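You operate a simulated robot arm through the tools that you are given. There is no shell and no other tool. Be economical: measure what you need, move in short steps, check, and stop when the job is done.

The job below is to be done with a simulated robot arm. You get a single attempt, and the scene is never put back.

## Task
Clamp the yellow-banded block, sand its burr off and lay it in the green tray.
Fine: sanding block back, vice left open.
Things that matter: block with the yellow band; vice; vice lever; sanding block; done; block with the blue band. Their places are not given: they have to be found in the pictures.

The check looks at the end state, three seconds after you hand in, the way a careful person would. Anything else that was tipped, shoved, dropped, spilled or broken makes it a failure.

## Robot
A 5-joint arm with a two-finger parallel gripper, fixed in place. Base frame: the origin is at the foot of the arm, x ahead of it, y to its left, z up; the work surface is at about z = 0. Lengths are in m, angles in degrees, forces in N, time in s.
With the tool pointing down near the work surface it reaches from about 0.26 to 0.68 m from the base axis. Its first joint turns from -66.0 to 66.0 degrees. The tool tilts only in the upright plane through the base axis and itself; it spins freely about its own axis. Payload 2.9 kg.
Tool frame: the origin (TCP) lies between the finger pads and is the grasp point; the fingertips stand 0.03 m ahead of it; z points along the fingers, y is the line along which they close. Largest opening 0.11 m; finger width 0.02, thickness 0.01; the body of the gripper, 0.048 by 0.112 m, starts 0.055 m behind the TCP.
Orientation is that of the tool frame in the base frame, as a unit quaternion [x, y, z, w]. With the fingers straight down and closing along the base's y, the tool's x points along the base's -x, its y along +y and its z along -z.

## Interface
- The arm moves only by the tool arm_command. Its argument "commands" is one flat list of numbers, 7 for each row, row after row: the shift along the tool's x, y, z in mm, then the turn, a rotation vector about the tool's x, y, z in degrees, then the finger opening in mm, from 0 to 110. In form: [x, y, z, wx, wy, wz, jaw, x, y, z, wx, wy, wz, jaw, ...]. A call has 1 to 12 rows; each row is the pose to reach, as a shift and turn from the pose commanded when the call began, along the tool's axes at that moment. Each row takes 0.2 s and may step no farther than 0.05 m and 8.6 degrees from the row before; otherwise, or with a gripper value out of range, the whole call is refused. Where a pose cannot be reached the arm comes as near as it can. A force on the tool above 40 N (or 10 N above the force at the start of the call, whichever is more), or a blocked arm, ends the call early, and 0.2 s more pass. Each finger travels about 0.108 m/s and halts on what it meets, pressing with about 40 N; the grip force reading is that of the motor and also rises with nothing between the fingers. The clock runs only during rows and for 0.2 s after the last one: add rows that repeat a pose to give the fingers time. It gives the time, the measured TCP pose, the force on the tool (base axes), the opening and the grip force at its end, in the units of the frame above (readings bear some noise), and new pictures: "views" is both (left out), scene, wrist or none.
- Cameras (640 x 400 px; columns grow to the right, rows downward): "scene" is fixed at [0.0372, -0.4493, 0.6125]; the picture's right is [0.87, -0.50, 0.00], its down [-0.25, -0.43, -0.87] and it looks along [0.44, 0.75, -0.49] (base axes); focal length 341 px, centre (320, 200). "wrist" rides on the gripper at [0.072, 0.017, -0.103] in the tool frame; the picture's right is [-0.23, 0.97, 0.00], its down [-0.76, -0.18, -0.62] and it looks along [-0.61, -0.14, 0.78] (tool axes); focal length 222 px, centre (320, 200).
- probe_pixels(camera, pixels): for up to 12 pixels [column, row] of the newest picture of that camera ("zoom" is the newest enlarged one), the place [x, y, z] in the base frame of the surface seen there, good to about 0.002 m, but the place of the scene camera against the robot may be out by one fixed shift of up to 0.018 m in any direction. No time passes.
- close_up(camera, box): a new picture of the part [left, top, right, bottom] of that camera's present view, enlarged. No time passes.
- sign_off(): hands the job in; it is judged then, once.

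Go step by step. Measure first, check grasps and placings, and put right what went wrong. The budget is 80 turns and 170 pictures, counting those below and the enlarged ones. Unless the task says otherwise, let go and move clear before handing in, and close with one line.

The tools are called after "Call:" as a command line: name --argument value ..., lists and objects as JSON in quotes. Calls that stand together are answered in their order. arm_command: Moves the arm, as the interface text tells. Its arguments: {"type":"object","properties":{"commands":{"type":"array","items":{"type":"number"}},"views":{"type":"string","enum":["both","scene","wrist","none"]}},"required":["commands"]} The other tools are called the same way: probe_pixels (camera, pixels) gives the place of the surface under pixels of a picture; close_up (camera, box) takes an enlarged picture of a part of a camera's view; sign_off () hands the job in.

At the start:

```text
t: 0.0
position: [0.4969, 0.0776, 0.3219]
orientation: [0.0, 1.0, 0.0, 0.0]
force: [0.8, -0.2, 0.4]
finger_gap: 0.1102
finger_force: 0.1
```

scene: 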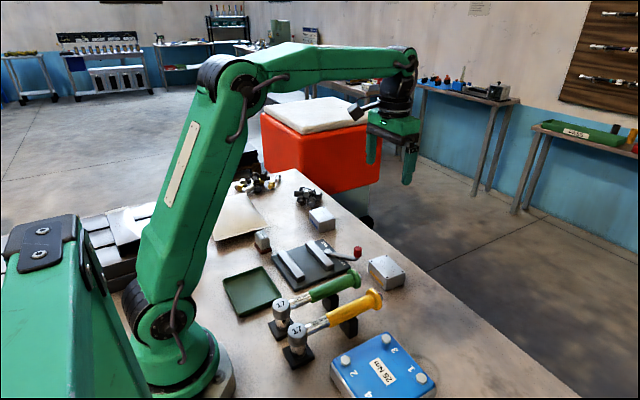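
wrist: 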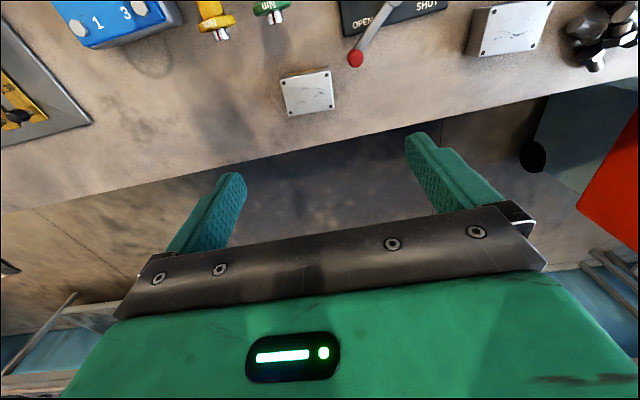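

The scene shows a vice with a lever around (315,262), a green tray (250,290), torque wrenches and several small grey blocks. I'll zoom in before measuring.

Call:
close_up --camera "scene" --box '[210, 160, 430, 300]'

Call:
close_up --camera "scene" --box '[210, 250, 450, 400]'

Call:
close_up --camera "wrist" --box '[180, 0, 640, 200]'

```text
2.86 times, centred on (320, 230) of scene
```

zoom: 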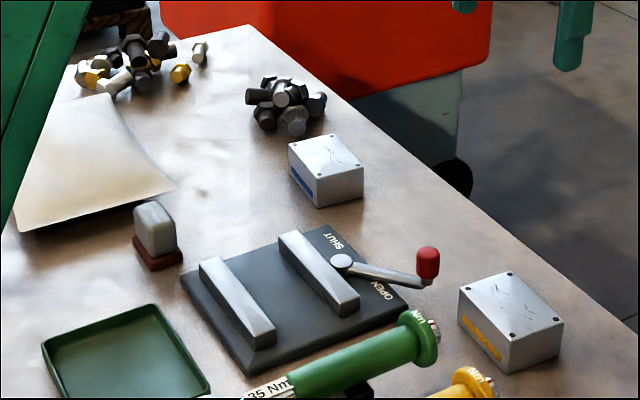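

```text
2.67 times, centred on (330, 325) of scene
```

zoom: 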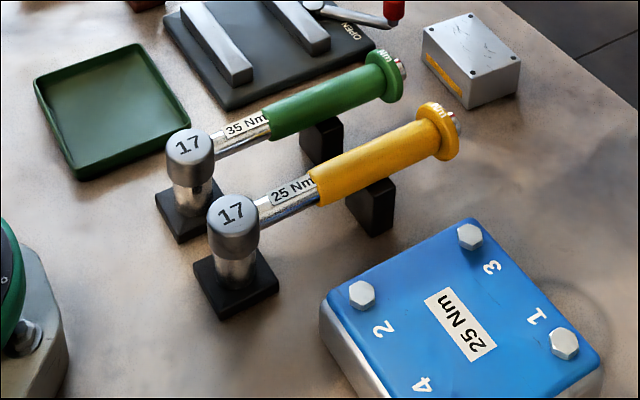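

```text
1.39 times, centred on (410, 100) of wrist
```

zoom: 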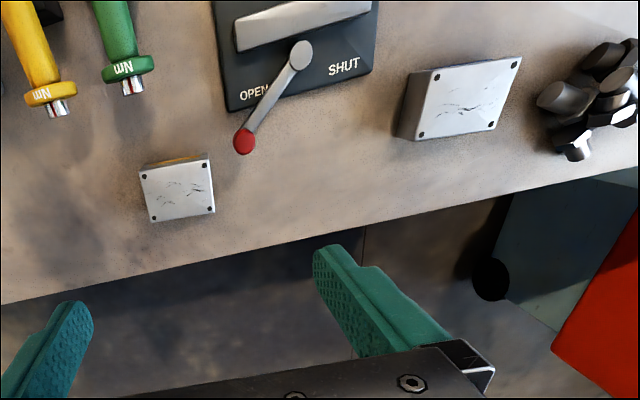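

The yellow-banded block sits at scene (385,272) and wrist (307,92), the vice at (315,262) with its lever on OPEN, and the sanding block at (262,240). I'll measure these, using the wrist camera to calibrate the scene camera.

Call:
probe_pixels --camera "wrist" --pixels '[[284, 77], [329, 70], [334, 107], [291, 115], [307, 92], [355, 59], [396, 4], [472, 98], [553, 3], [535, 50], [480, 10], [342, 36]]'

Call:
close_up --camera "scene" --box '[360, 240, 420, 300]'

Call:
close_up --camera "scene" --box '[240, 220, 370, 300]'

```text
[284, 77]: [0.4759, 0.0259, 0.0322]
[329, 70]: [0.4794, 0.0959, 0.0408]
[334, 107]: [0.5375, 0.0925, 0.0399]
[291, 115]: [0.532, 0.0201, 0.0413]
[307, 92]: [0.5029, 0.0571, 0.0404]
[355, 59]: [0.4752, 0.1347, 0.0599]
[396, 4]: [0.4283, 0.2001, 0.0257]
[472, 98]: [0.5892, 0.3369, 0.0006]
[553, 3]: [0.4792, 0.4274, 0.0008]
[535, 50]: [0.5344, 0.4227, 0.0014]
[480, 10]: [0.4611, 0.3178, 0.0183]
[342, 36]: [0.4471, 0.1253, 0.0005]
```

```text
6.67 times, centred on (390, 270) of scene
```

zoom: 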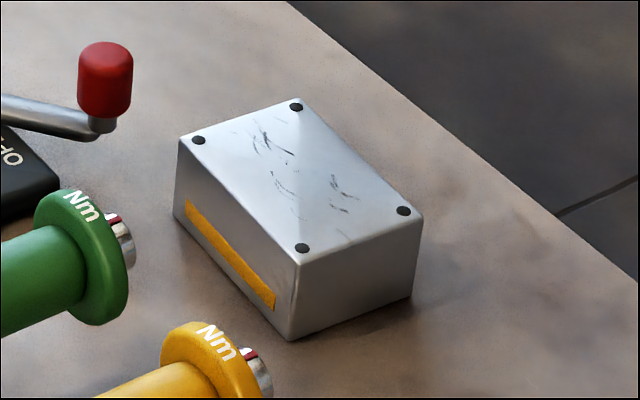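

```text
4.92 times, centred on (305, 260) of scene
```

zoom: 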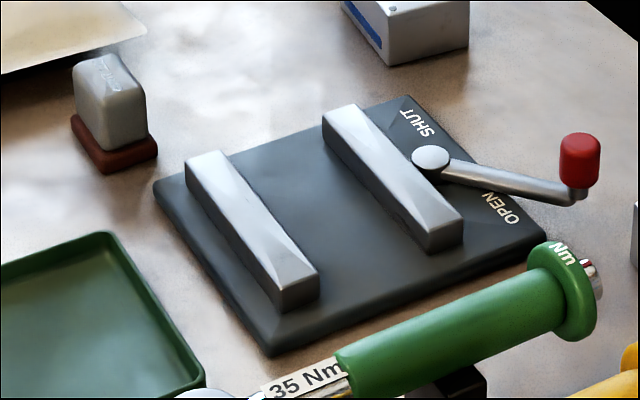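

Next, the scene probes of the vice, sander and tray in the latest zoom, plus the block top in the full scene picture to get the offset.

Call:
probe_pixels --camera "zoom" --pixels '[[205, 160], [300, 278], [342, 113], [445, 222], [430, 157], [580, 145], [105, 65], [125, 120], [145, 155], [80, 140], [265, 220], [280, 335]]'

Call:
probe_pixels --camera "scene" --pixels '[[378, 261], [404, 272], [388, 277], [391, 268], [250, 291], [262, 268], [225, 276], [238, 315], [280, 294], [356, 253], [322, 209], [323, 216]]'

```text
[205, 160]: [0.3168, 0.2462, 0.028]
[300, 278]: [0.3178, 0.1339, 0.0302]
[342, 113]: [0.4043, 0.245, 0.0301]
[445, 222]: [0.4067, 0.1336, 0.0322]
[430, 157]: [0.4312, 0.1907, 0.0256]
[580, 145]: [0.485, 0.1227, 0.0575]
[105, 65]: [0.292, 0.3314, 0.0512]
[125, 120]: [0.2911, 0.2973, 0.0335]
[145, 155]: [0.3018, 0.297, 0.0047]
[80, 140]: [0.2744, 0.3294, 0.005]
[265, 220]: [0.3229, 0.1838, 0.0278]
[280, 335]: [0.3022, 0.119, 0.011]
```

```text
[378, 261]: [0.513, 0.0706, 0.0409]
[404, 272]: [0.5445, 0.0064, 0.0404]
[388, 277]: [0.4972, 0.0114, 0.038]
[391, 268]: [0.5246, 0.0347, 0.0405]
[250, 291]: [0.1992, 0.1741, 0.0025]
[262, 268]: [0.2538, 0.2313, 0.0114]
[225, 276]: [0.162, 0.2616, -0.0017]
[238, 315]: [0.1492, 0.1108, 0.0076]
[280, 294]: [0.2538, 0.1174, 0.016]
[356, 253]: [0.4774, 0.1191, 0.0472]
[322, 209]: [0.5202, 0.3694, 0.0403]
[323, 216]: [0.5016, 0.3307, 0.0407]
```

Scene and wrist disagree by around a centimetre. I'll move the wrist camera back over the vice, tray and sander to measure in the robot frame.

Call:
arm_command --commands '[40, 25, 0, 0, 0, 0, 110, 80, 50, 0, 0, 0, 0, 110, 120, 75, 0, 0, 0, 0, 110, 160, 100, 0, 0, 0, 0, 110, 190, 110, 0, 0, 0, 0, 110, 190, 110, 0, 0, 0, 0, 110]' --views "wrist"

```text
t: 1.4
position: [0.3038, 0.1878, 0.322]
orientation: [0.001, 1.0, 0.0, 0.0]
force: [-0.5, -0.2, 0.5]
finger_gap: 0.11
finger_force: 0.1
```

wrist: 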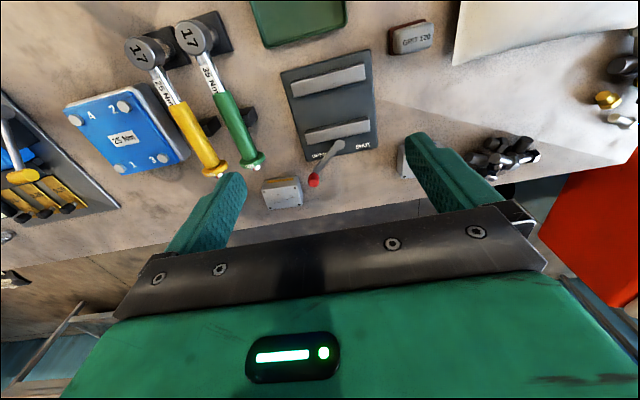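

Call:
close_up --camera "wrist" --box '[240, 0, 460, 138]'

Call:
close_up --camera "wrist" --box '[250, 120, 360, 220]'

```text
2.90 times, centred on (350, 69) of wrist
```

zoom: 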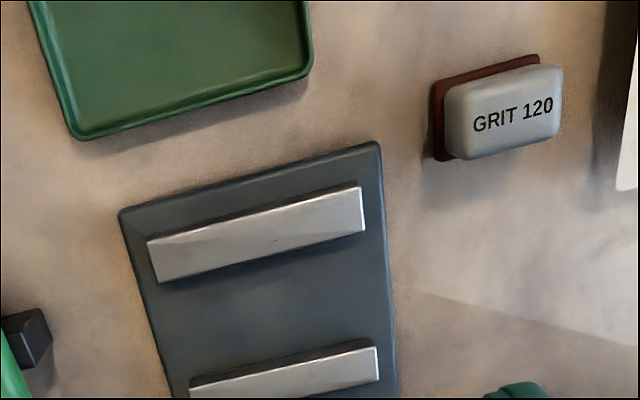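

```text
4.00 times, centred on (305, 170) of wrist
```

zoom: 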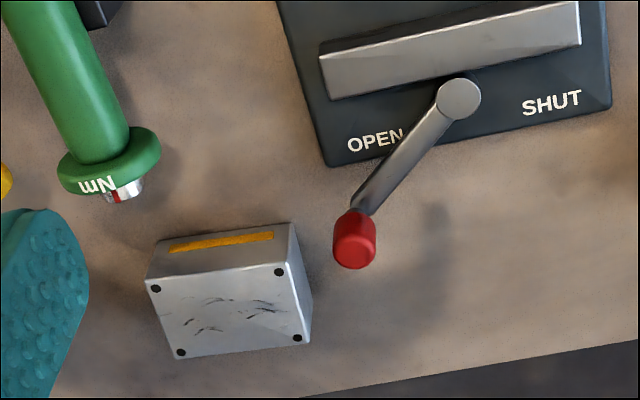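

Call:
probe_pixels --camera "wrist" --pixels '[[292, 84], [363.5, 66], [364.5, 79], [295, 96.5], [396, 31], [432, 24.5], [429, 47.5], [396, 53], [416, 40], [266.5, 46], [346, 25], [300, 15]]'

Call:
probe_pixels --camera "zoom" --pixels '[[325, 60], [575, 8], [578, 42], [335, 95], [460, 97], [355, 245], [148, 283], [290, 263], [308, 340], [178, 357], [220, 240], [400, 160]]'

```text
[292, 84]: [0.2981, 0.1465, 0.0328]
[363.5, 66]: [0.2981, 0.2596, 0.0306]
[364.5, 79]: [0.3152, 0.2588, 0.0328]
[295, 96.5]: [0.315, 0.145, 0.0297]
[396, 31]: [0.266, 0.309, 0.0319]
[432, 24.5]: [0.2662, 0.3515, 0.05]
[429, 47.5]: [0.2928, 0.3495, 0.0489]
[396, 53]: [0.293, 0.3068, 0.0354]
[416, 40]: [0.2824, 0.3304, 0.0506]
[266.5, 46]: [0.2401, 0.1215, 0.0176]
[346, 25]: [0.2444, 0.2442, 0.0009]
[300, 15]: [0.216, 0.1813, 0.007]
```

```text
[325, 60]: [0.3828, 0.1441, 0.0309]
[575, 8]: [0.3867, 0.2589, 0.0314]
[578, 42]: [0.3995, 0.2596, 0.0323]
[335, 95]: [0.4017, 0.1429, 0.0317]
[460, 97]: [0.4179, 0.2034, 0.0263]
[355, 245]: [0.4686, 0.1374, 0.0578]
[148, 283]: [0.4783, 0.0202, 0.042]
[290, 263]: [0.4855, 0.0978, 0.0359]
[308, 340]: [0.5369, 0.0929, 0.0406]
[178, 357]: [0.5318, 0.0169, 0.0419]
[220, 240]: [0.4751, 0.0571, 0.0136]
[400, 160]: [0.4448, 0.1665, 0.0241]
```

In the robot frame: block centre about (0.506, 0.057), top z 0.041, turned about -3.5°. Vice gap x 0.316–0.384, y centre 0.202; lever pivot (0.418, 0.203), knob (0.468, 0.137). I'll go above the yellow block with that small turn.

Call:
arm_command --commands '[-40, -26, 0, 0, 0, 0, 100, -80, -52, 0, 0, 0, 0, 100, -120, -78, 0, 0, 0, 1, 100, -160, -104, 0, 0, 0, 2, 100, -202, -131, 0, 0, 0, 3.5, 100, -202, -131, 45, 0, 0, 3.5, 100, -202, -131, 90, 0, 0, 3.5, 100, -202, -131, 135, 0, 0, 3.5, 100, -202, -131, 180, 0, 0, 3.5, 100, -202, -131, 210, 0, 0, 3.5, 100, -202, -131, 210, 0, 0, 3.5, 100]'

```text
t: 3.8
position: [0.5087, 0.0572, 0.1131]
orientation: [0.031, 1.0, -0.001, 0.0]
force: [0.4, 0.4, 0.4]
finger_gap: 0.1
finger_force: 0.1
```

scene: 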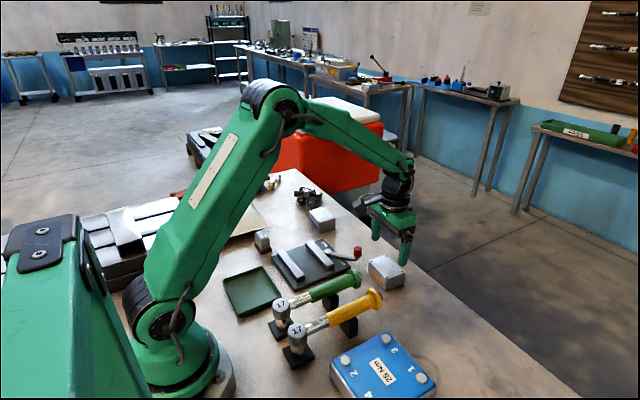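
wrist: 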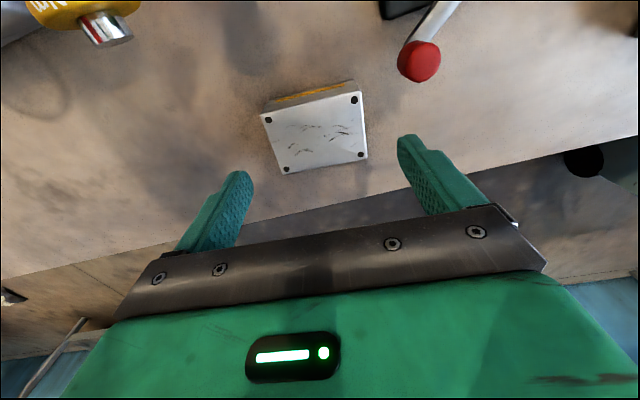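

Call:
probe_pixels --camera "wrist" --pixels '[[263, 117], [360, 94], [366, 155], [284, 173], [315, 135], [268, 120], [354, 100], [361, 154], [286, 169]]'

```text
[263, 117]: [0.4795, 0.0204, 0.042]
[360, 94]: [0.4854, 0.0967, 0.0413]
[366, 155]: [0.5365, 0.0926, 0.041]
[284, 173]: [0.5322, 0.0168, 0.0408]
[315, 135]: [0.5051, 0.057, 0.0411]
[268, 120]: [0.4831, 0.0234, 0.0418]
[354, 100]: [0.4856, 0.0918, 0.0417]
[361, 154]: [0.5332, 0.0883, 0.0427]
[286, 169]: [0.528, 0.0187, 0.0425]
```

Corners centre on (0.508, 0.057), matching the TCP (0.509, 0.057). I'll descend 75 mm and grip.

Call:
arm_command --commands '[0, 0, 40, 0, 0, 0, 100, 0, 0, 73, 0, 0, 0, 100, 0, 0, 73, 0, 0, 0, 100, 0, 0, 73, 0, 0, 0, 70, 0, 0, 73, 0, 0, 0, 70, 0, 0, 73, 0, 0, 0, 70]' --views "wrist"

```text
t: 5.2
position: [0.5075, 0.0562, 0.039]
orientation: [0.031, 1.0, 0.0, 0.0]
force: [-0.5, 0.6, 0.0]
finger_gap: 0.0798
finger_force: 39.8
```

wrist: 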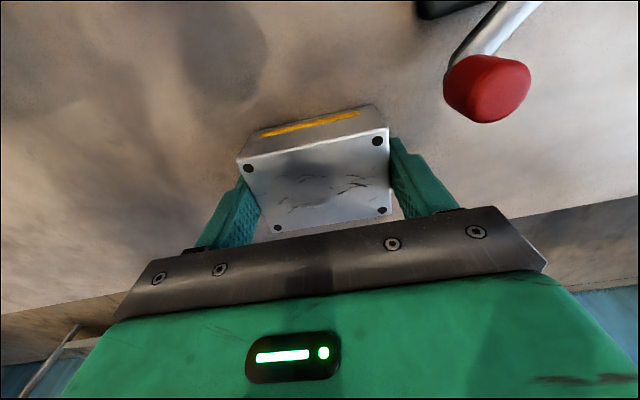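

Gripped at 79.8 mm. I'll lift, carry it to above the vice centre (0.350, 0.202) and square it up.

Call:
arm_command --commands '[0, 0, -40, 0, 0, 0, 70, 0, 0, -80, 0, 0, 0, 70, 0, 0, -110, 0, 0, 0, 70, 33, 27, -110, 0, 0, -0.7, 70, 67, 54, -110, 0, 0, -1.4, 70, 100, 82, -110, 0, 0, -2.1, 70, 134, 109, -110, 0, 0, -2.8, 70, 167, 136, -110, 0, 0, -3.55, 70, 167, 136, -110, 0, 0, -3.55, 70]'

```text
t: 7.2
position: [0.3513, 0.2038, 0.1488]
orientation: [0.0, 1.0, 0.0, 0.0]
force: [0.6, 0.1, -0.1]
finger_gap: 0.0698
finger_force: 0.1
```

scene: 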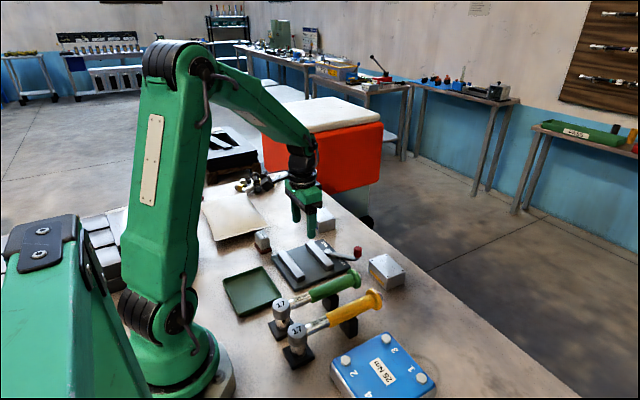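
wrist: 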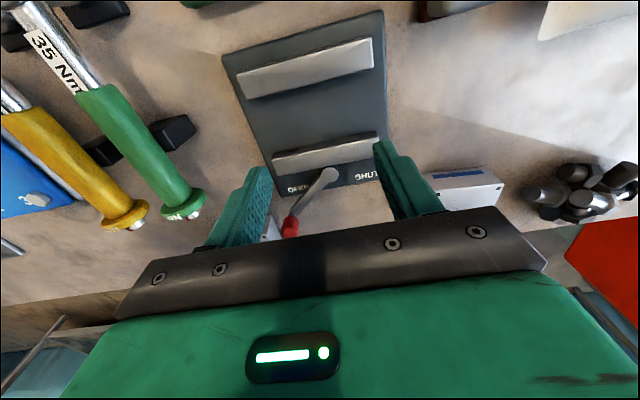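

The fingers came up empty (gap 69.8 mm, force 0.1) and the block is still at its place in the scene (385,272). I'll check where it is now.

Call:
close_up --camera "scene" --box '[330, 230, 430, 310]'

Call:
arm_command --commands '[-40, -36, 0, 0, 0, 0, 100, -78, -73, 0, 0, 0, 1, 100, -117, -109, 0, 0, 0, 2, 100, -157, -146, 0, 0, 0, 3.5, 100, -157, -146, 20, 0, 0, 3.5, 100, -157, -146, 20, 0, 0, 3.5, 100]' --views "wrist"

```text
5.00 times, centred on (380, 270) of scene
```

zoom: 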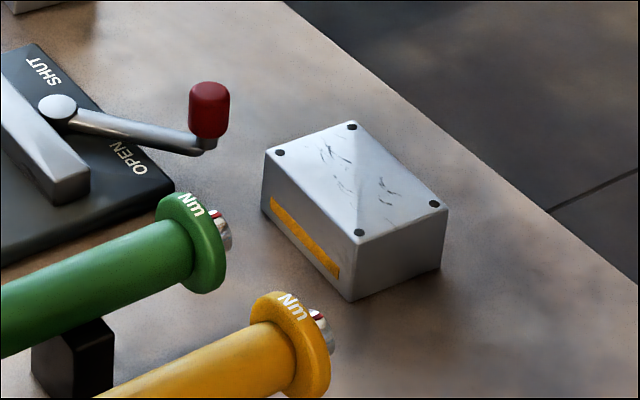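

```text
refused: row 1 steps farther than a row can; nothing moved
```

Call:
arm_command --commands '[-31, -29, 0, 0, 0, 0, 100, -62, -58, 0, 0, 0, 1, 100, -94, -87, 0, 0, 0, 2, 100, -125, -117, 0, 0, 0, 3, 100, -157, -146, 0, 0, 0, 3.5, 100, -157, -146, 30, 0, 0, 3.5, 100, -157, -146, 30, 0, 0, 3.5, 100]' --views "wrist"

```text
t: 8.8
position: [0.5091, 0.056, 0.1172]
orientation: [0.03, 1.0, 0.001, -0.001]
force: [0.7, 1.0, 0.5]
finger_gap: 0.0999
finger_force: 0.0
```

wrist: 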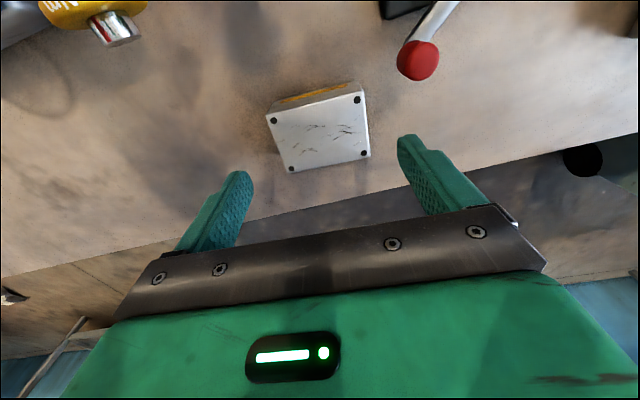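

Call:
probe_pixels --camera "wrist" --pixels '[[267, 116], [363, 94], [369, 155], [289, 172], [317, 135], [310, 93], [275, 105], [350, 86]]'

Call:
close_up --camera "wrist" --box '[240, 70, 400, 190]'

```text
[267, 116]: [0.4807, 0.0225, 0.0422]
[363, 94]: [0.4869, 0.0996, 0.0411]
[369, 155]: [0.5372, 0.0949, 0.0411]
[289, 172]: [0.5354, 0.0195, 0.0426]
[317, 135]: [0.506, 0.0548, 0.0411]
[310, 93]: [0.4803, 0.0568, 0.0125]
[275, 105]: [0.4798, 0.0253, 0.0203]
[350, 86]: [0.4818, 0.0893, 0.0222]
```

```text
3.33 times, centred on (320, 130) of wrist
```

zoom: 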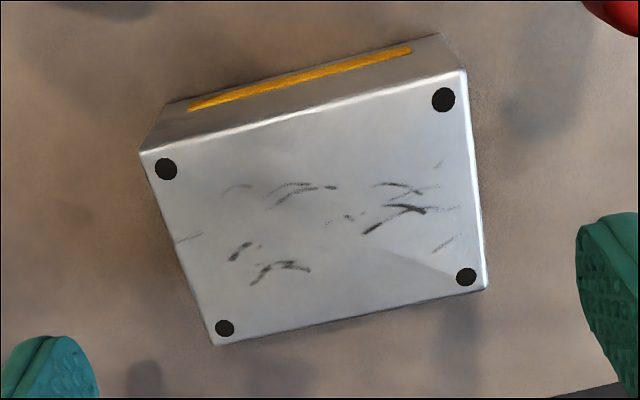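

The block is now centred near (0.510, 0.059), otherwise undisturbed. I'll regrip deeper with full closing command, then lift slowly and check.

Call:
arm_command --commands '[0, 3, 40, 0, 0, 0, 100, 0, 3, 82, 0, 0, 0, 100, 0, 3, 82, 0, 0, 0, 100, 0, 3, 82, 0, 0, 0, 60, 0, 3, 82, 0, 0, 0, 30, 0, 3, 82, 0, 0, 0, 0, 0, 3, 82, 0, 0, 0, 0, 0, 3, 80, 0, 0, 0, 0, 0, 3, 77, 0, 0, 0, 0, 0, 3, 73, 0, 0, 0, 0, 0, 3, 67, 0, 0, 0, 0]'

```text
t: 11.2
position: [0.5067, 0.0591, 0.0526]
orientation: [0.031, 1.0, 0.001, 0.0]
force: [-0.5, -0.2, -5.1]
finger_gap: 0.0797
finger_force: 40.2
```

scene: 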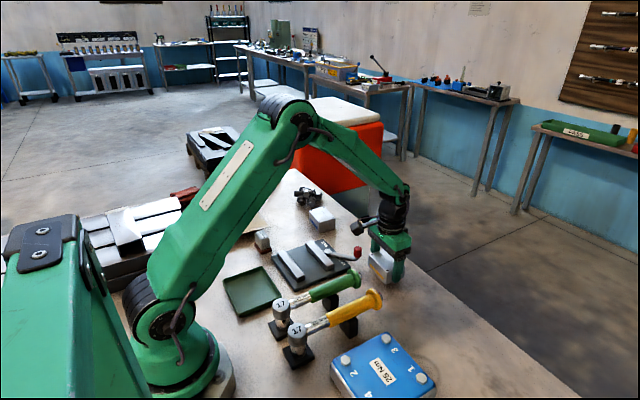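
wrist: 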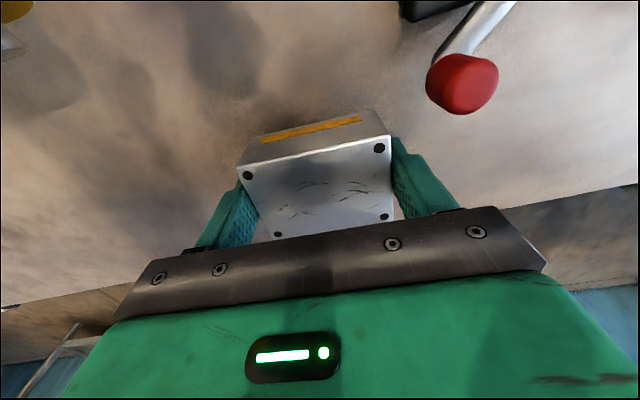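

It's holding (gap 79.7 mm, about 5 N of weight). I'll keep lifting smoothly.

Call:
arm_command --commands '[0, 0, -8, 0, 0, 0, 0, 0, 0, -18, 0, 0, 0, 0, 0, 0, -30, 0, 0, 0, 0, 0, 0, -42, 0, 0, 0, 0, 0, 0, -54, 0, 0, 0, 0, 0, 0, -66, 0, 0, 0, 0, 0, 0, -76, 0, 0, 0, 0, 0, 0, -82, 0, 0, 0, 0, 0, 0, -84, 0, 0, 0, 0]' --views "wrist"

```text
t: 13.2
position: [0.5082, 0.0598, 0.137]
orientation: [0.03, 1.0, -0.001, 0.0]
force: [-0.2, -0.1, -4.2]
finger_gap: 0.0799
finger_force: 40.3
```

wrist: 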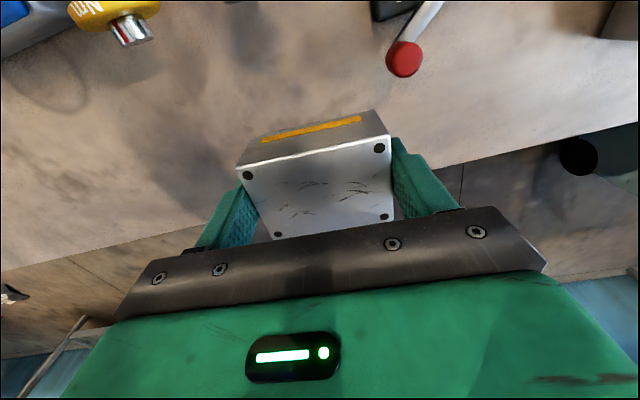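

Call:
probe_pixels --camera "wrist" --pixels '[[240, 166], [386, 139], [391, 218], [273, 238], [310, 185]]'

```text
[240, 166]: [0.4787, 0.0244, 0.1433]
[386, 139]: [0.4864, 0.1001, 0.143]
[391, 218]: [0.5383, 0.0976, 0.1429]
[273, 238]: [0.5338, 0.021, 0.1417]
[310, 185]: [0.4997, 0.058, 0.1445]
```

Block centre (0.509, 0.061), bottom about z 0.102, well clear of the lever. I'll carry it gently above the vice gap.

Call:
arm_command --commands '[7, 5, 0, 0, 0, 0, 0, 20, 16, 0, 0, 0, -0.4, 0, 42, 33, 0, 0, 0, -0.9, 0, 67, 53, 0, 0, 0, -1.4, 0, 94, 74, 0, 0, 0, -2, 0, 120, 95, 0, 0, 0, -2.5, 0, 144, 113, 0, 0, 0, -3, 0, 159, 125, 0, 0, 0, -3.4, 0, 167, 131, 0, 0, 0, -3.5, 0, 167, 131, 0, 0, 0, -3.5, 0]'

```text
t: 15.4
position: [0.3482, 0.1999, 0.1361]
orientation: [0.0, 1.0, 0.0, 0.0]
force: [0.8, 0.0, -3.9]
finger_gap: 0.0799
finger_force: 40.3
```

scene: 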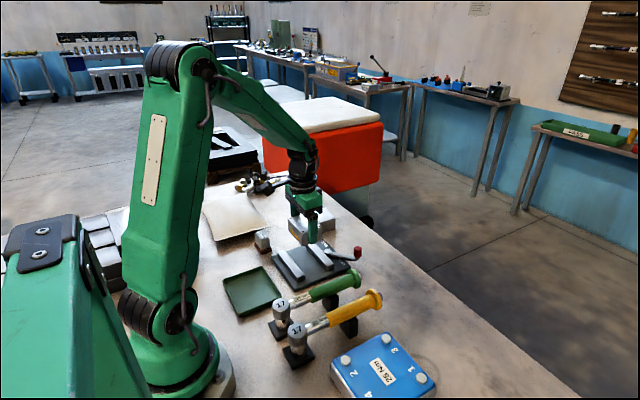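
wrist: 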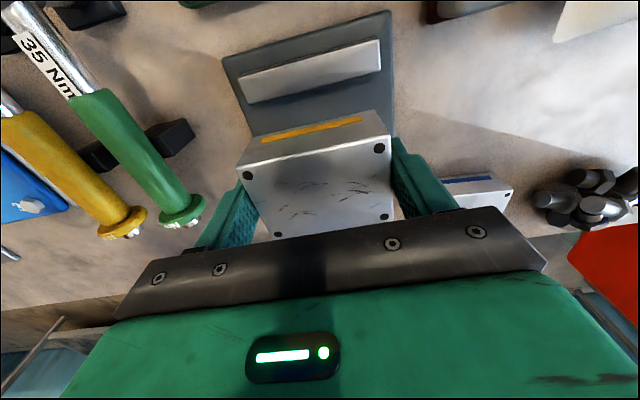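

Call:
probe_pixels --camera "wrist" --pixels '[[240, 166], [386, 139], [391, 218], [273, 238], [243, 77], [378, 41], [380, 68], [250, 103], [320, 90], [248, 150], [260, 160]]'

```text
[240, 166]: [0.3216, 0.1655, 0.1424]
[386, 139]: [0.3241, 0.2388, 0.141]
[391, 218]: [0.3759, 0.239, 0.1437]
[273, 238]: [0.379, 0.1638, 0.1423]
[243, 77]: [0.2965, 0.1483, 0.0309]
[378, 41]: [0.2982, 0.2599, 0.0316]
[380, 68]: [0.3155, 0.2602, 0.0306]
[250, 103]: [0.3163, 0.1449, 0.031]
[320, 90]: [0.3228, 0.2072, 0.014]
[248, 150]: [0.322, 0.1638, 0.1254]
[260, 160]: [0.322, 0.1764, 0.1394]
```

Block spans x 0.322–0.378 and the gap is 0.316–0.384, so it's well centred. I'll lower 84 mm, slowly at the end.

Call:
arm_command --commands '[0, 0, 8, 0, 0, 0, 0, 0, 0, 22, 0, 0, 0, 0, 0, 0, 38, 0, 0, 0, 0, 0, 0, 54, 0, 0, 0, 0, 0, 0, 66, 0, 0, 0, 0, 0, 0, 74, 0, 0, 0, 0, 0, 0, 80, 0, 0, 0, 0, 0, 0, 84, 0, 0, 0, 0, 0, 0, 84, 0, 0, 0, 0]'

```text
t: 17.4
position: [0.3476, 0.2, 0.053]
orientation: [0.0, 1.0, 0.001, 0.0]
force: [0.3, 0.1, -5.2]
finger_gap: 0.08
finger_force: 40.1
```

scene: 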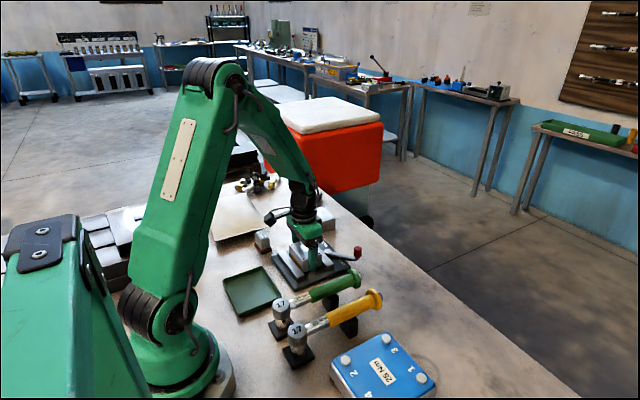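
wrist: 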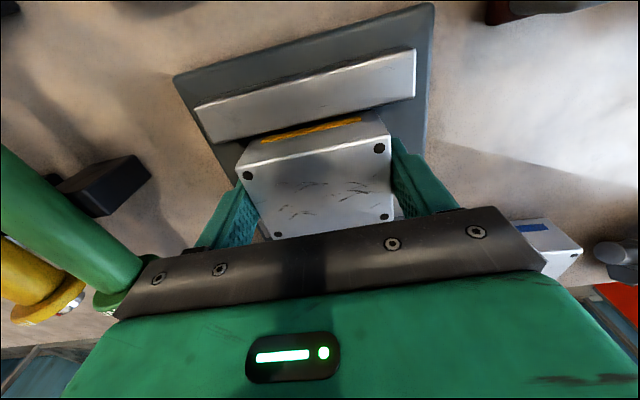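

Still free-hanging, bottom about z 0.018. I'll lower in 1.5 mm steps to contact.

Call:
arm_command --commands '[0, 0, 1.5, 0, 0, 0, 0, 0, 0, 3, 0, 0, 0, 0, 0, 0, 4.5, 0, 0, 0, 0, 0, 0, 5, 0, 0, 0, 0]' --views "none"

```text
t: 18.4
position: [0.349, 0.2004, 0.0479]
orientation: [0.0, 1.0, 0.0, 0.0]
force: [-2.2, 1.6, 1.8]
finger_gap: 0.0799
finger_force: 39.8
```

Contact: the vertical force went from -5 to about +2 N. I'll open a little and lift away.

Call:
arm_command --commands '[0, 0, 0, 0, 0, 0, 94, 0, 0, 0, 0, 0, 0, 94, 0, 0, -10, 0, 0, 0, 94, 0, 0, -40, 0, 0, 0, 94, 0, 0, -80, 0, 0, 0, 94, 0, 0, -120, 0, 0, 0, 94, 0, 0, -150, 0, 0, 0, 94, 0, 0, -150, 0, 0, 0, 94]'

```text
t: 20.2
position: [0.3476, 0.1995, 0.1988]
orientation: [0.0, 1.0, 0.0, 0.001]
force: [0.2, 0.2, -0.3]
finger_gap: 0.094
finger_force: 0.0
```

scene: 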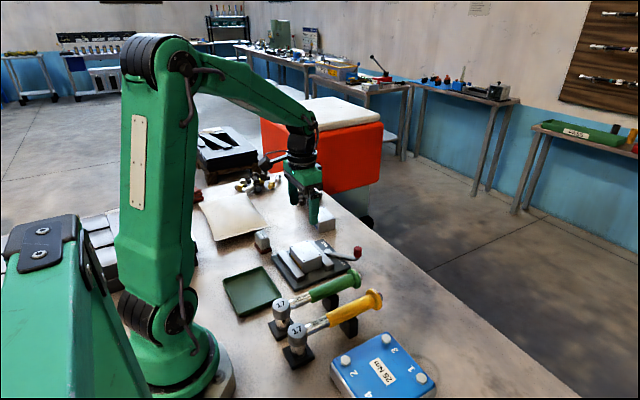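
wrist: 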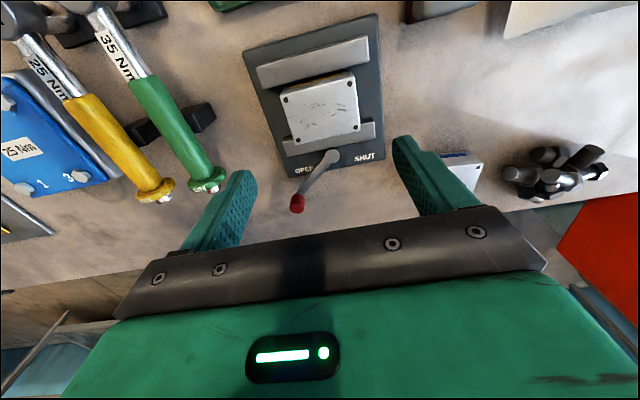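

The block is seated between the jaws. Now the lever: I'll measure the knob (297,203), pivot (325,158) and vice again.

Call:
close_up --camera "wrist" --box '[240, 10, 400, 220]'

Call:
probe_pixels --camera "wrist" --pixels '[[297, 202], [294, 206], [303, 203], [299, 195], [331, 157], [282, 91], [352, 74], [360, 130], [294, 143], [322, 105], [315, 177], [367, 157]]'

```text
1.90 times, centred on (320, 115) of wrist
```

zoom: 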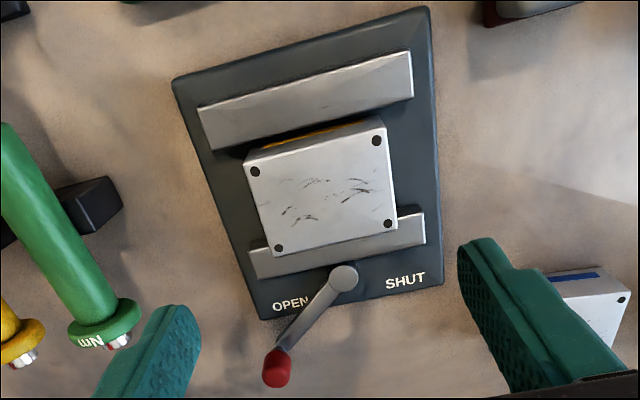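

```text
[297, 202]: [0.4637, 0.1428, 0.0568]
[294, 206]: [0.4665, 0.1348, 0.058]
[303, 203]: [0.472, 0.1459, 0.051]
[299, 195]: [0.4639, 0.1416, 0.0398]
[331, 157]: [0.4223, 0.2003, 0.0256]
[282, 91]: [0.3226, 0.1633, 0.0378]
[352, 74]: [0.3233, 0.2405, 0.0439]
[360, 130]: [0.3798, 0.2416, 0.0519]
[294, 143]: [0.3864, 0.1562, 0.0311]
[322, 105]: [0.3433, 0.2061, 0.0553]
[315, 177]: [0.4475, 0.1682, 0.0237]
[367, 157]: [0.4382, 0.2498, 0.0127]
```

Knob centre about (0.469, 0.137), pivot about (0.421, 0.202), giving radius 81 mm at -53.5°. I'll go above the knob, spinning the tool so the fingers straddle it along the tangent.

Call:
arm_command --commands '[-17, -9, 0, 0, 0, 7.6, 80, -35, -18, 0, 0, 0, 15.2, 70, -52, -27, 0, 0, 0, 22.8, 60, -69, -36, 0, 0, 0, 30.5, 50, -87, -45, 0, 0, 0, 38.2, 46, -104, -54, 20, 0, 0, 45.9, 46, -121, -62, 40, 0, 0, 53.5, 46, -121, -62, 70, 0, 0, 53.5, 46, -121, -62, 70, 0, 0, 53.5, 46]'

```text
t: 22.2
position: [0.4703, 0.1371, 0.1267]
orientation: [0.451, 0.893, 0.0, 0.0]
force: [-0.8, 0.0, 0.4]
finger_gap: 0.0458
finger_force: 0.0
```

scene: 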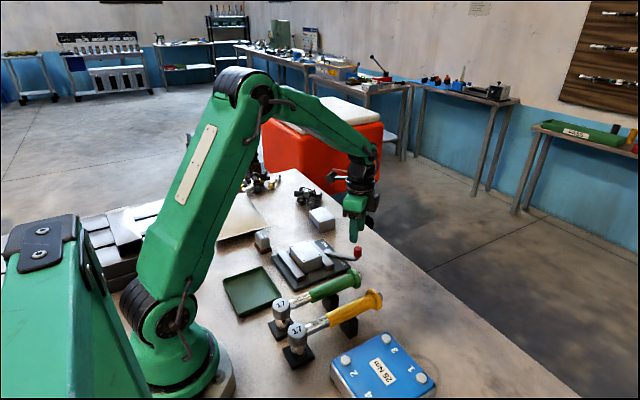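
wrist: 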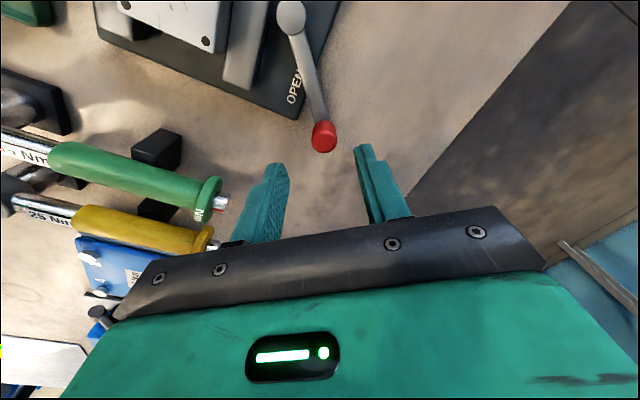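

Call:
probe_pixels --camera "wrist" --pixels '[[323, 130], [323, 145], [313, 130], [334, 128], [291, 17], [308, 80]]'

Call:
arm_command --commands '[0, 0, 30, 0, 0, 0, 46, 0, 0, 60, 0, 0, 0, 46, 0, 0, 60, 0, 0, 0, 46]'

```text
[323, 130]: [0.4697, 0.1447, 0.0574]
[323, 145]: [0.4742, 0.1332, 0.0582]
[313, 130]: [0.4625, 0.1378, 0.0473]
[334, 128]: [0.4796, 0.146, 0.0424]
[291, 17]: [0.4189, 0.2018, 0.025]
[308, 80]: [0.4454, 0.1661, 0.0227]
```

```text
t: 23.0
position: [0.4687, 0.1377, 0.0679]
orientation: [0.451, 0.893, 0.0, 0.0]
force: [0.3, 0.4, -0.4]
finger_gap: 0.0458
finger_force: 0.1
```

scene: 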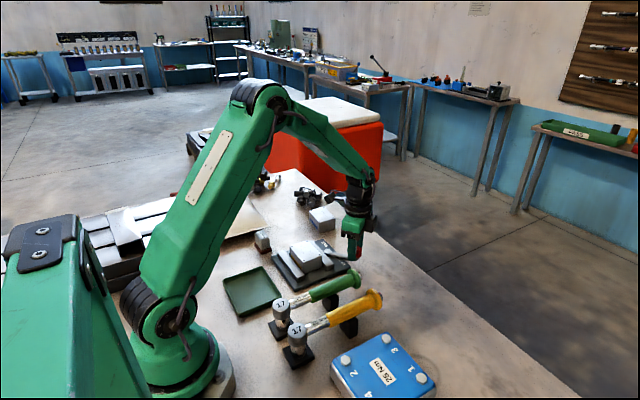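
wrist: 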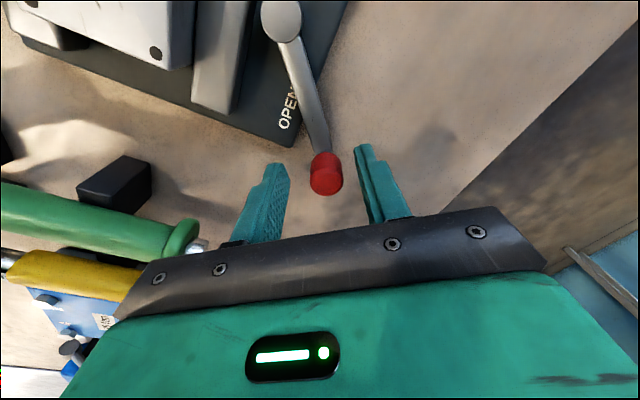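

The knob (326,175) is between the fingers. I'll sweep the first 56° of the arc about the pivot toward SHUT.

Call:
arm_command --commands '[0.8, 11.3, 0, 0, 0, -8, 46, 3.2, 22.4, 0, 0, 0, -16, 46, 7, 33.1, 0, 0, 0, -24, 46, 12.4, 43.1, 0, 0, 0, -32, 46, 19, 52.3, 0, 0, 0, -40, 46, 26.9, 60.4, 0, 0, 0, -48, 46, 35.8, 67.4, 0, 0, 0, -56, 46]'

```text
t: 24.6
position: [0.503, 0.2078, 0.0678]
orientation: [-0.024, 1.0, 0.0, -0.001]
force: [-0.1, -0.3, 0.2]
finger_gap: 0.0463
finger_force: 0.4
```

scene: 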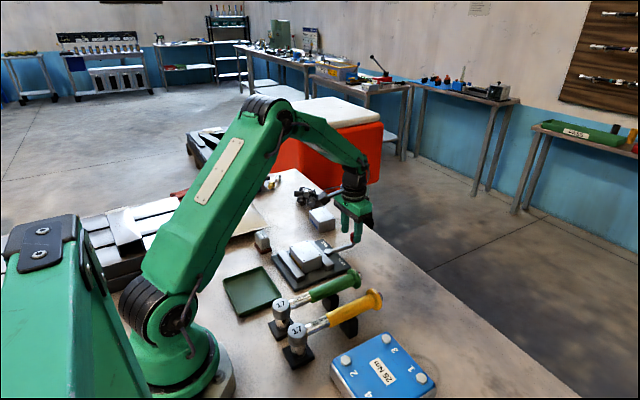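
wrist: 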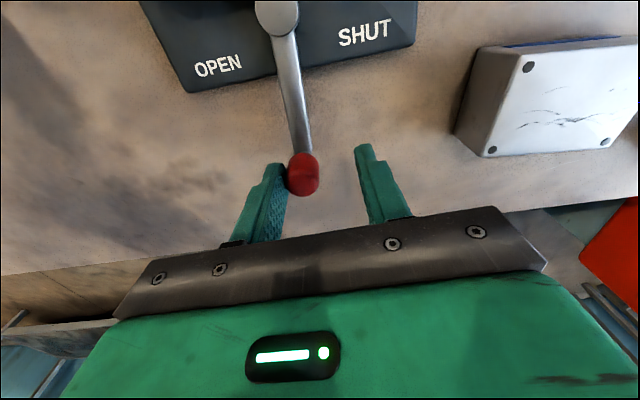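

The lever follows the trailing finger. Before continuing I'll check the blue block's near corner for clearance.

Call:
probe_pixels --camera "wrist" --pixels '[[455, 130], [478, 50], [483, 155], [272, 15], [302, 165]]'

```text
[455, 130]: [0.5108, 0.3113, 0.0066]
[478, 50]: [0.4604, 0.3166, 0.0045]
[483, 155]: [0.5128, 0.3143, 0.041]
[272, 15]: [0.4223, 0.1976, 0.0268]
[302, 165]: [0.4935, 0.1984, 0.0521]
```

Clear: the blue block starts at y 0.311. I'll continue the sweep toward SHUT.

Call:
arm_command --commands '[0.8, 11.3, 0, 0, 0, -8, 40, 3.2, 22.4, 0, 0, 0, -16, 40, 7, 33.1, 0, 0, 0, -24, 40, 12.4, 43.1, 0, 0, 0, -32, 40, 19, 52.3, 0, 0, 0, -40, 40, 23, 56.5, 0, 0, 0, -44, 40]'

```text
t: 26.0
position: [0.477, 0.2628, 0.0676]
orientation: [-0.396, 0.918, 0.001, 0.0]
force: [0.3, -0.6, -0.4]
finger_gap: 0.0403
finger_force: 0.1
```

scene: 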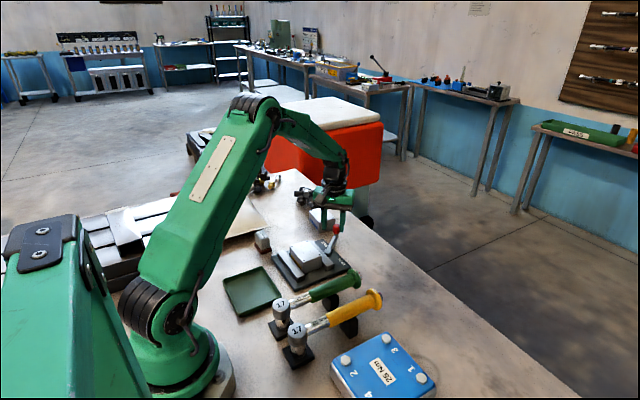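
wrist: 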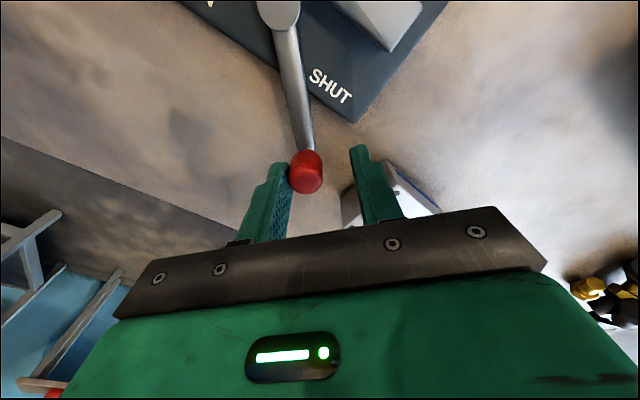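

No resistance yet; the lever is at about 40°. I'll continue in small steps.

Call:
arm_command --commands '[0.2, 5.7, 0, 0, 0, -4, 40, 0.8, 11.3, 0, 0, 0, -8, 40, 1.8, 16.9, 0, 0, 0, -12, 40, 3.2, 22.4, 0, 0, 0, -16, 40, 4.9, 27.8, 0, 0, 0, -20, 40]'

```text
t: 27.2
position: [0.4594, 0.2739, 0.0679]
orientation: [-0.539, 0.842, 0.0, 0.005]
force: [24.9, -12.7, -6.8]
finger_gap: 0.0534
finger_force: 13.4
stopped in row 5: the force on the tool passed its limit (the readings are from after the stop); the commanded pose is now the measured one
```

scene: 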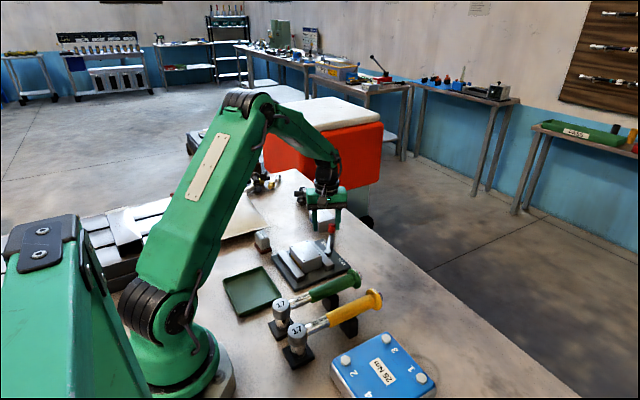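
wrist: 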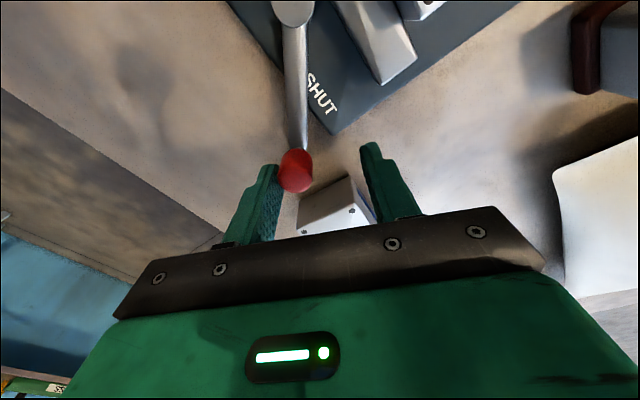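

The stop is reached: 28 N against the tangent, lever over SHUT. I'll back off slightly, rise and spin back to square.

Call:
arm_command --commands '[0, -8, 0, 0, 0, 0, 46, 0, -8, -45, 0, 0, 0, 46, 0, -8, -90, 0, 0, 0, 46, 0, -8, -130, 0, 0, 8.1, 46, 0, -8, -130, 0, 0, 16.3, 60, 0, -8, -130, 0, 0, 24.4, 60, 0, -8, -130, 0, 0, 32.6, 60, 0, -8, -130, 0, 0, 40.8, 60, 0, -8, -130, 0, 0, 48.9, 60, 0, -8, -130, 0, 0, 57.1, 60, 0, -8, -130, 0, 0, 65.2, 60]' --views "none"

```text
t: 29.6
position: [0.4648, 0.2728, 0.1971]
orientation: [-0.002, 1.0, 0.001, 0.002]
force: [0.5, 0.4, 0.2]
finger_gap: 0.0602
finger_force: 0.0
```

Call:
arm_command --commands '[40, 4, -15, 0, 0, 0, 70, 80, 8, -30, 0, 0, 0, 70, 120, 12, -45, 0, 0, 0, 70, 165, 17, -50, 0, 0, 0, 70, 165, 17, -50, 0, 0, 0, 70]'

Call:
close_up --camera "wrist" --box '[190, 0, 470, 175]'

```text
t: 30.8
position: [0.299, 0.2867, 0.2483]
orientation: [-0.003, 1.0, 0.002, 0.002]
force: [0.1, -0.3, 0.2]
finger_gap: 0.0702
finger_force: 0.0
```

scene: 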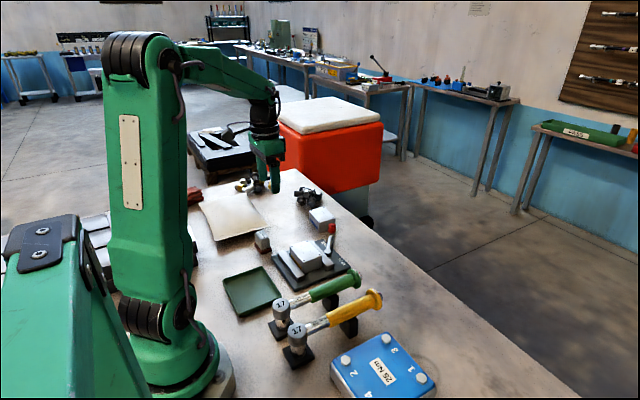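
wrist: 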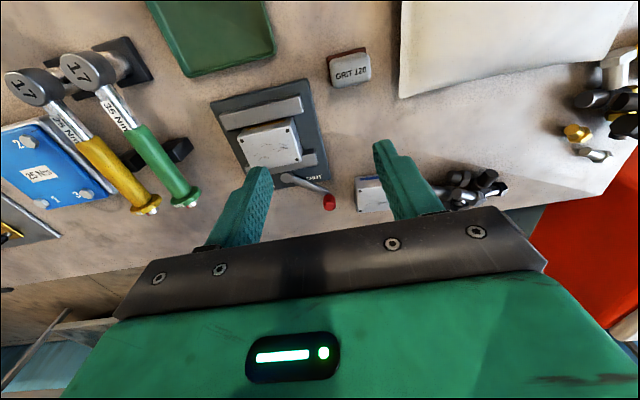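

```text
2.29 times, centred on (330, 88) of wrist
```

zoom: 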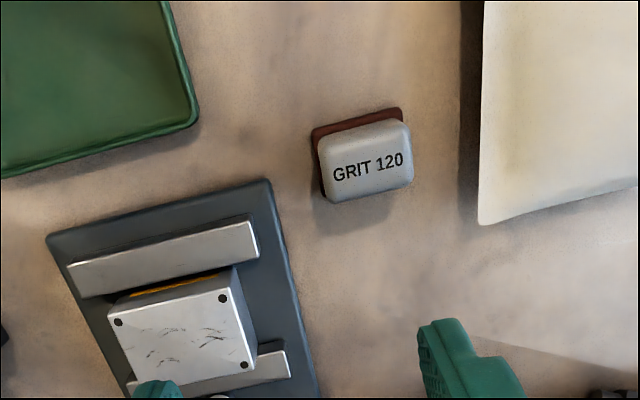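

The lever is shut. I'll measure whether the block is really clamped, along with the sander.

Call:
probe_pixels --camera "zoom" --pixels '[[80, 295], [255, 257], [108, 318], [233, 286], [252, 370], [130, 383], [265, 355], [285, 375], [160, 270], [180, 330]]'

Call:
probe_pixels --camera "wrist" --pixels '[[330, 60], [365, 54], [369, 81], [335, 87], [350, 70], [329, 53], [364, 48], [372, 82], [350, 84], [270, 175], [300, 160]]'

Call:
close_up --camera "scene" --box '[240, 215, 370, 300]'

```text
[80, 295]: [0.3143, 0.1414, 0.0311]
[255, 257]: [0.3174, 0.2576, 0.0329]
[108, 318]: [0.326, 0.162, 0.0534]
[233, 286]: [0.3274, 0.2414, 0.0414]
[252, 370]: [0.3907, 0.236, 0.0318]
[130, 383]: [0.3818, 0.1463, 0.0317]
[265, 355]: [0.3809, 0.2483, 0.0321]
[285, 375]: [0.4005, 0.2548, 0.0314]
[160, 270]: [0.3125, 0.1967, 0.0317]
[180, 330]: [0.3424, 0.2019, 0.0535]
```

```text
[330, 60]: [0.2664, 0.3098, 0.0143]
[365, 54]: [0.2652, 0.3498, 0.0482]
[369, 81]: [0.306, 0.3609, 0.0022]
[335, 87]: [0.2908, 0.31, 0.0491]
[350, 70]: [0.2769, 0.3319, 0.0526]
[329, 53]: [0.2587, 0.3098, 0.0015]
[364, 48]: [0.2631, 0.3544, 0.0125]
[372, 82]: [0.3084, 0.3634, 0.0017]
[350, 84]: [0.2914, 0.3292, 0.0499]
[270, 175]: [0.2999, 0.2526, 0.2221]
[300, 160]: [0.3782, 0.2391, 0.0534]
```

```text
4.71 times, centred on (305, 258) of scene
```

zoom: 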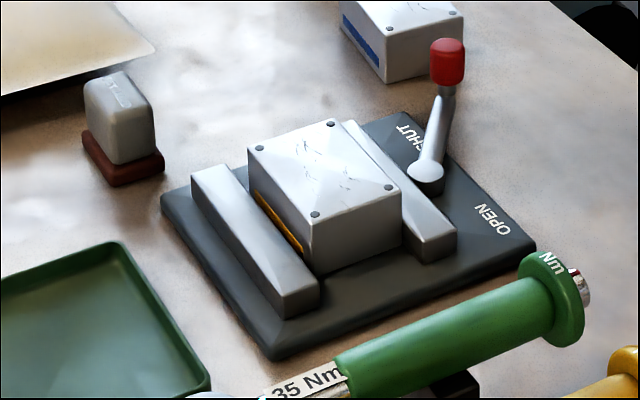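

The yellow side face looks a few millimetres off the near jaw (block x about 0.324, jaw 0.316). I'll return to the same viewpoint as before (0.348, 0.200, 0.199) to compare the jaws.

Call:
arm_command --commands '[-16, -29, 15, 0, 0, 0, 94, -32, -58, 30, 0, 0, 0, 94, -49, -87, 49, 0, 0, 0, 94, -49, -87, 49, 0, 0, 0, 94]' --views "wrist"

Call:
close_up --camera "wrist" --box '[240, 10, 400, 220]'

```text
t: 31.8
position: [0.3482, 0.202, 0.1961]
orientation: [-0.004, 1.0, 0.001, 0.001]
force: [0.5, -0.4, -0.6]
finger_gap: 0.094
finger_force: 0.1
```

wrist: 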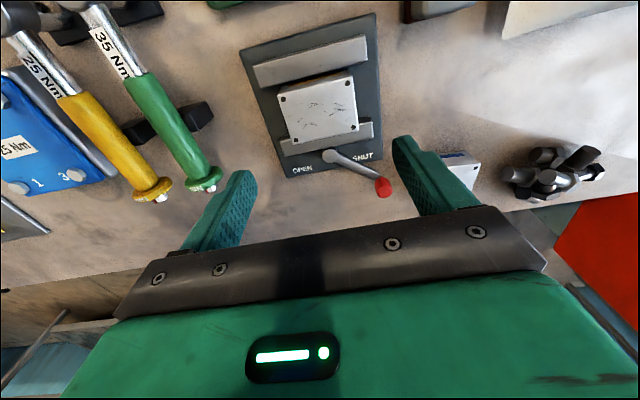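

```text
1.90 times, centred on (320, 115) of wrist
```

zoom: 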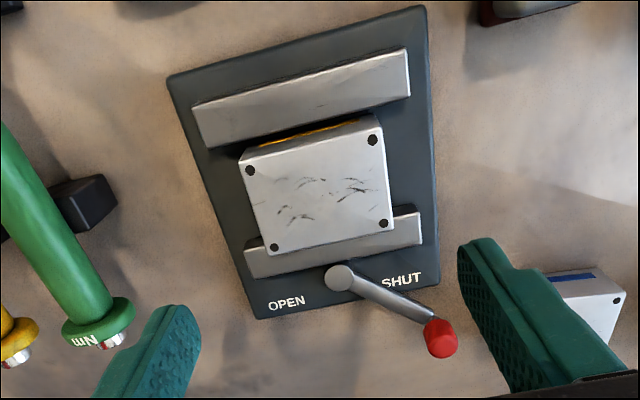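

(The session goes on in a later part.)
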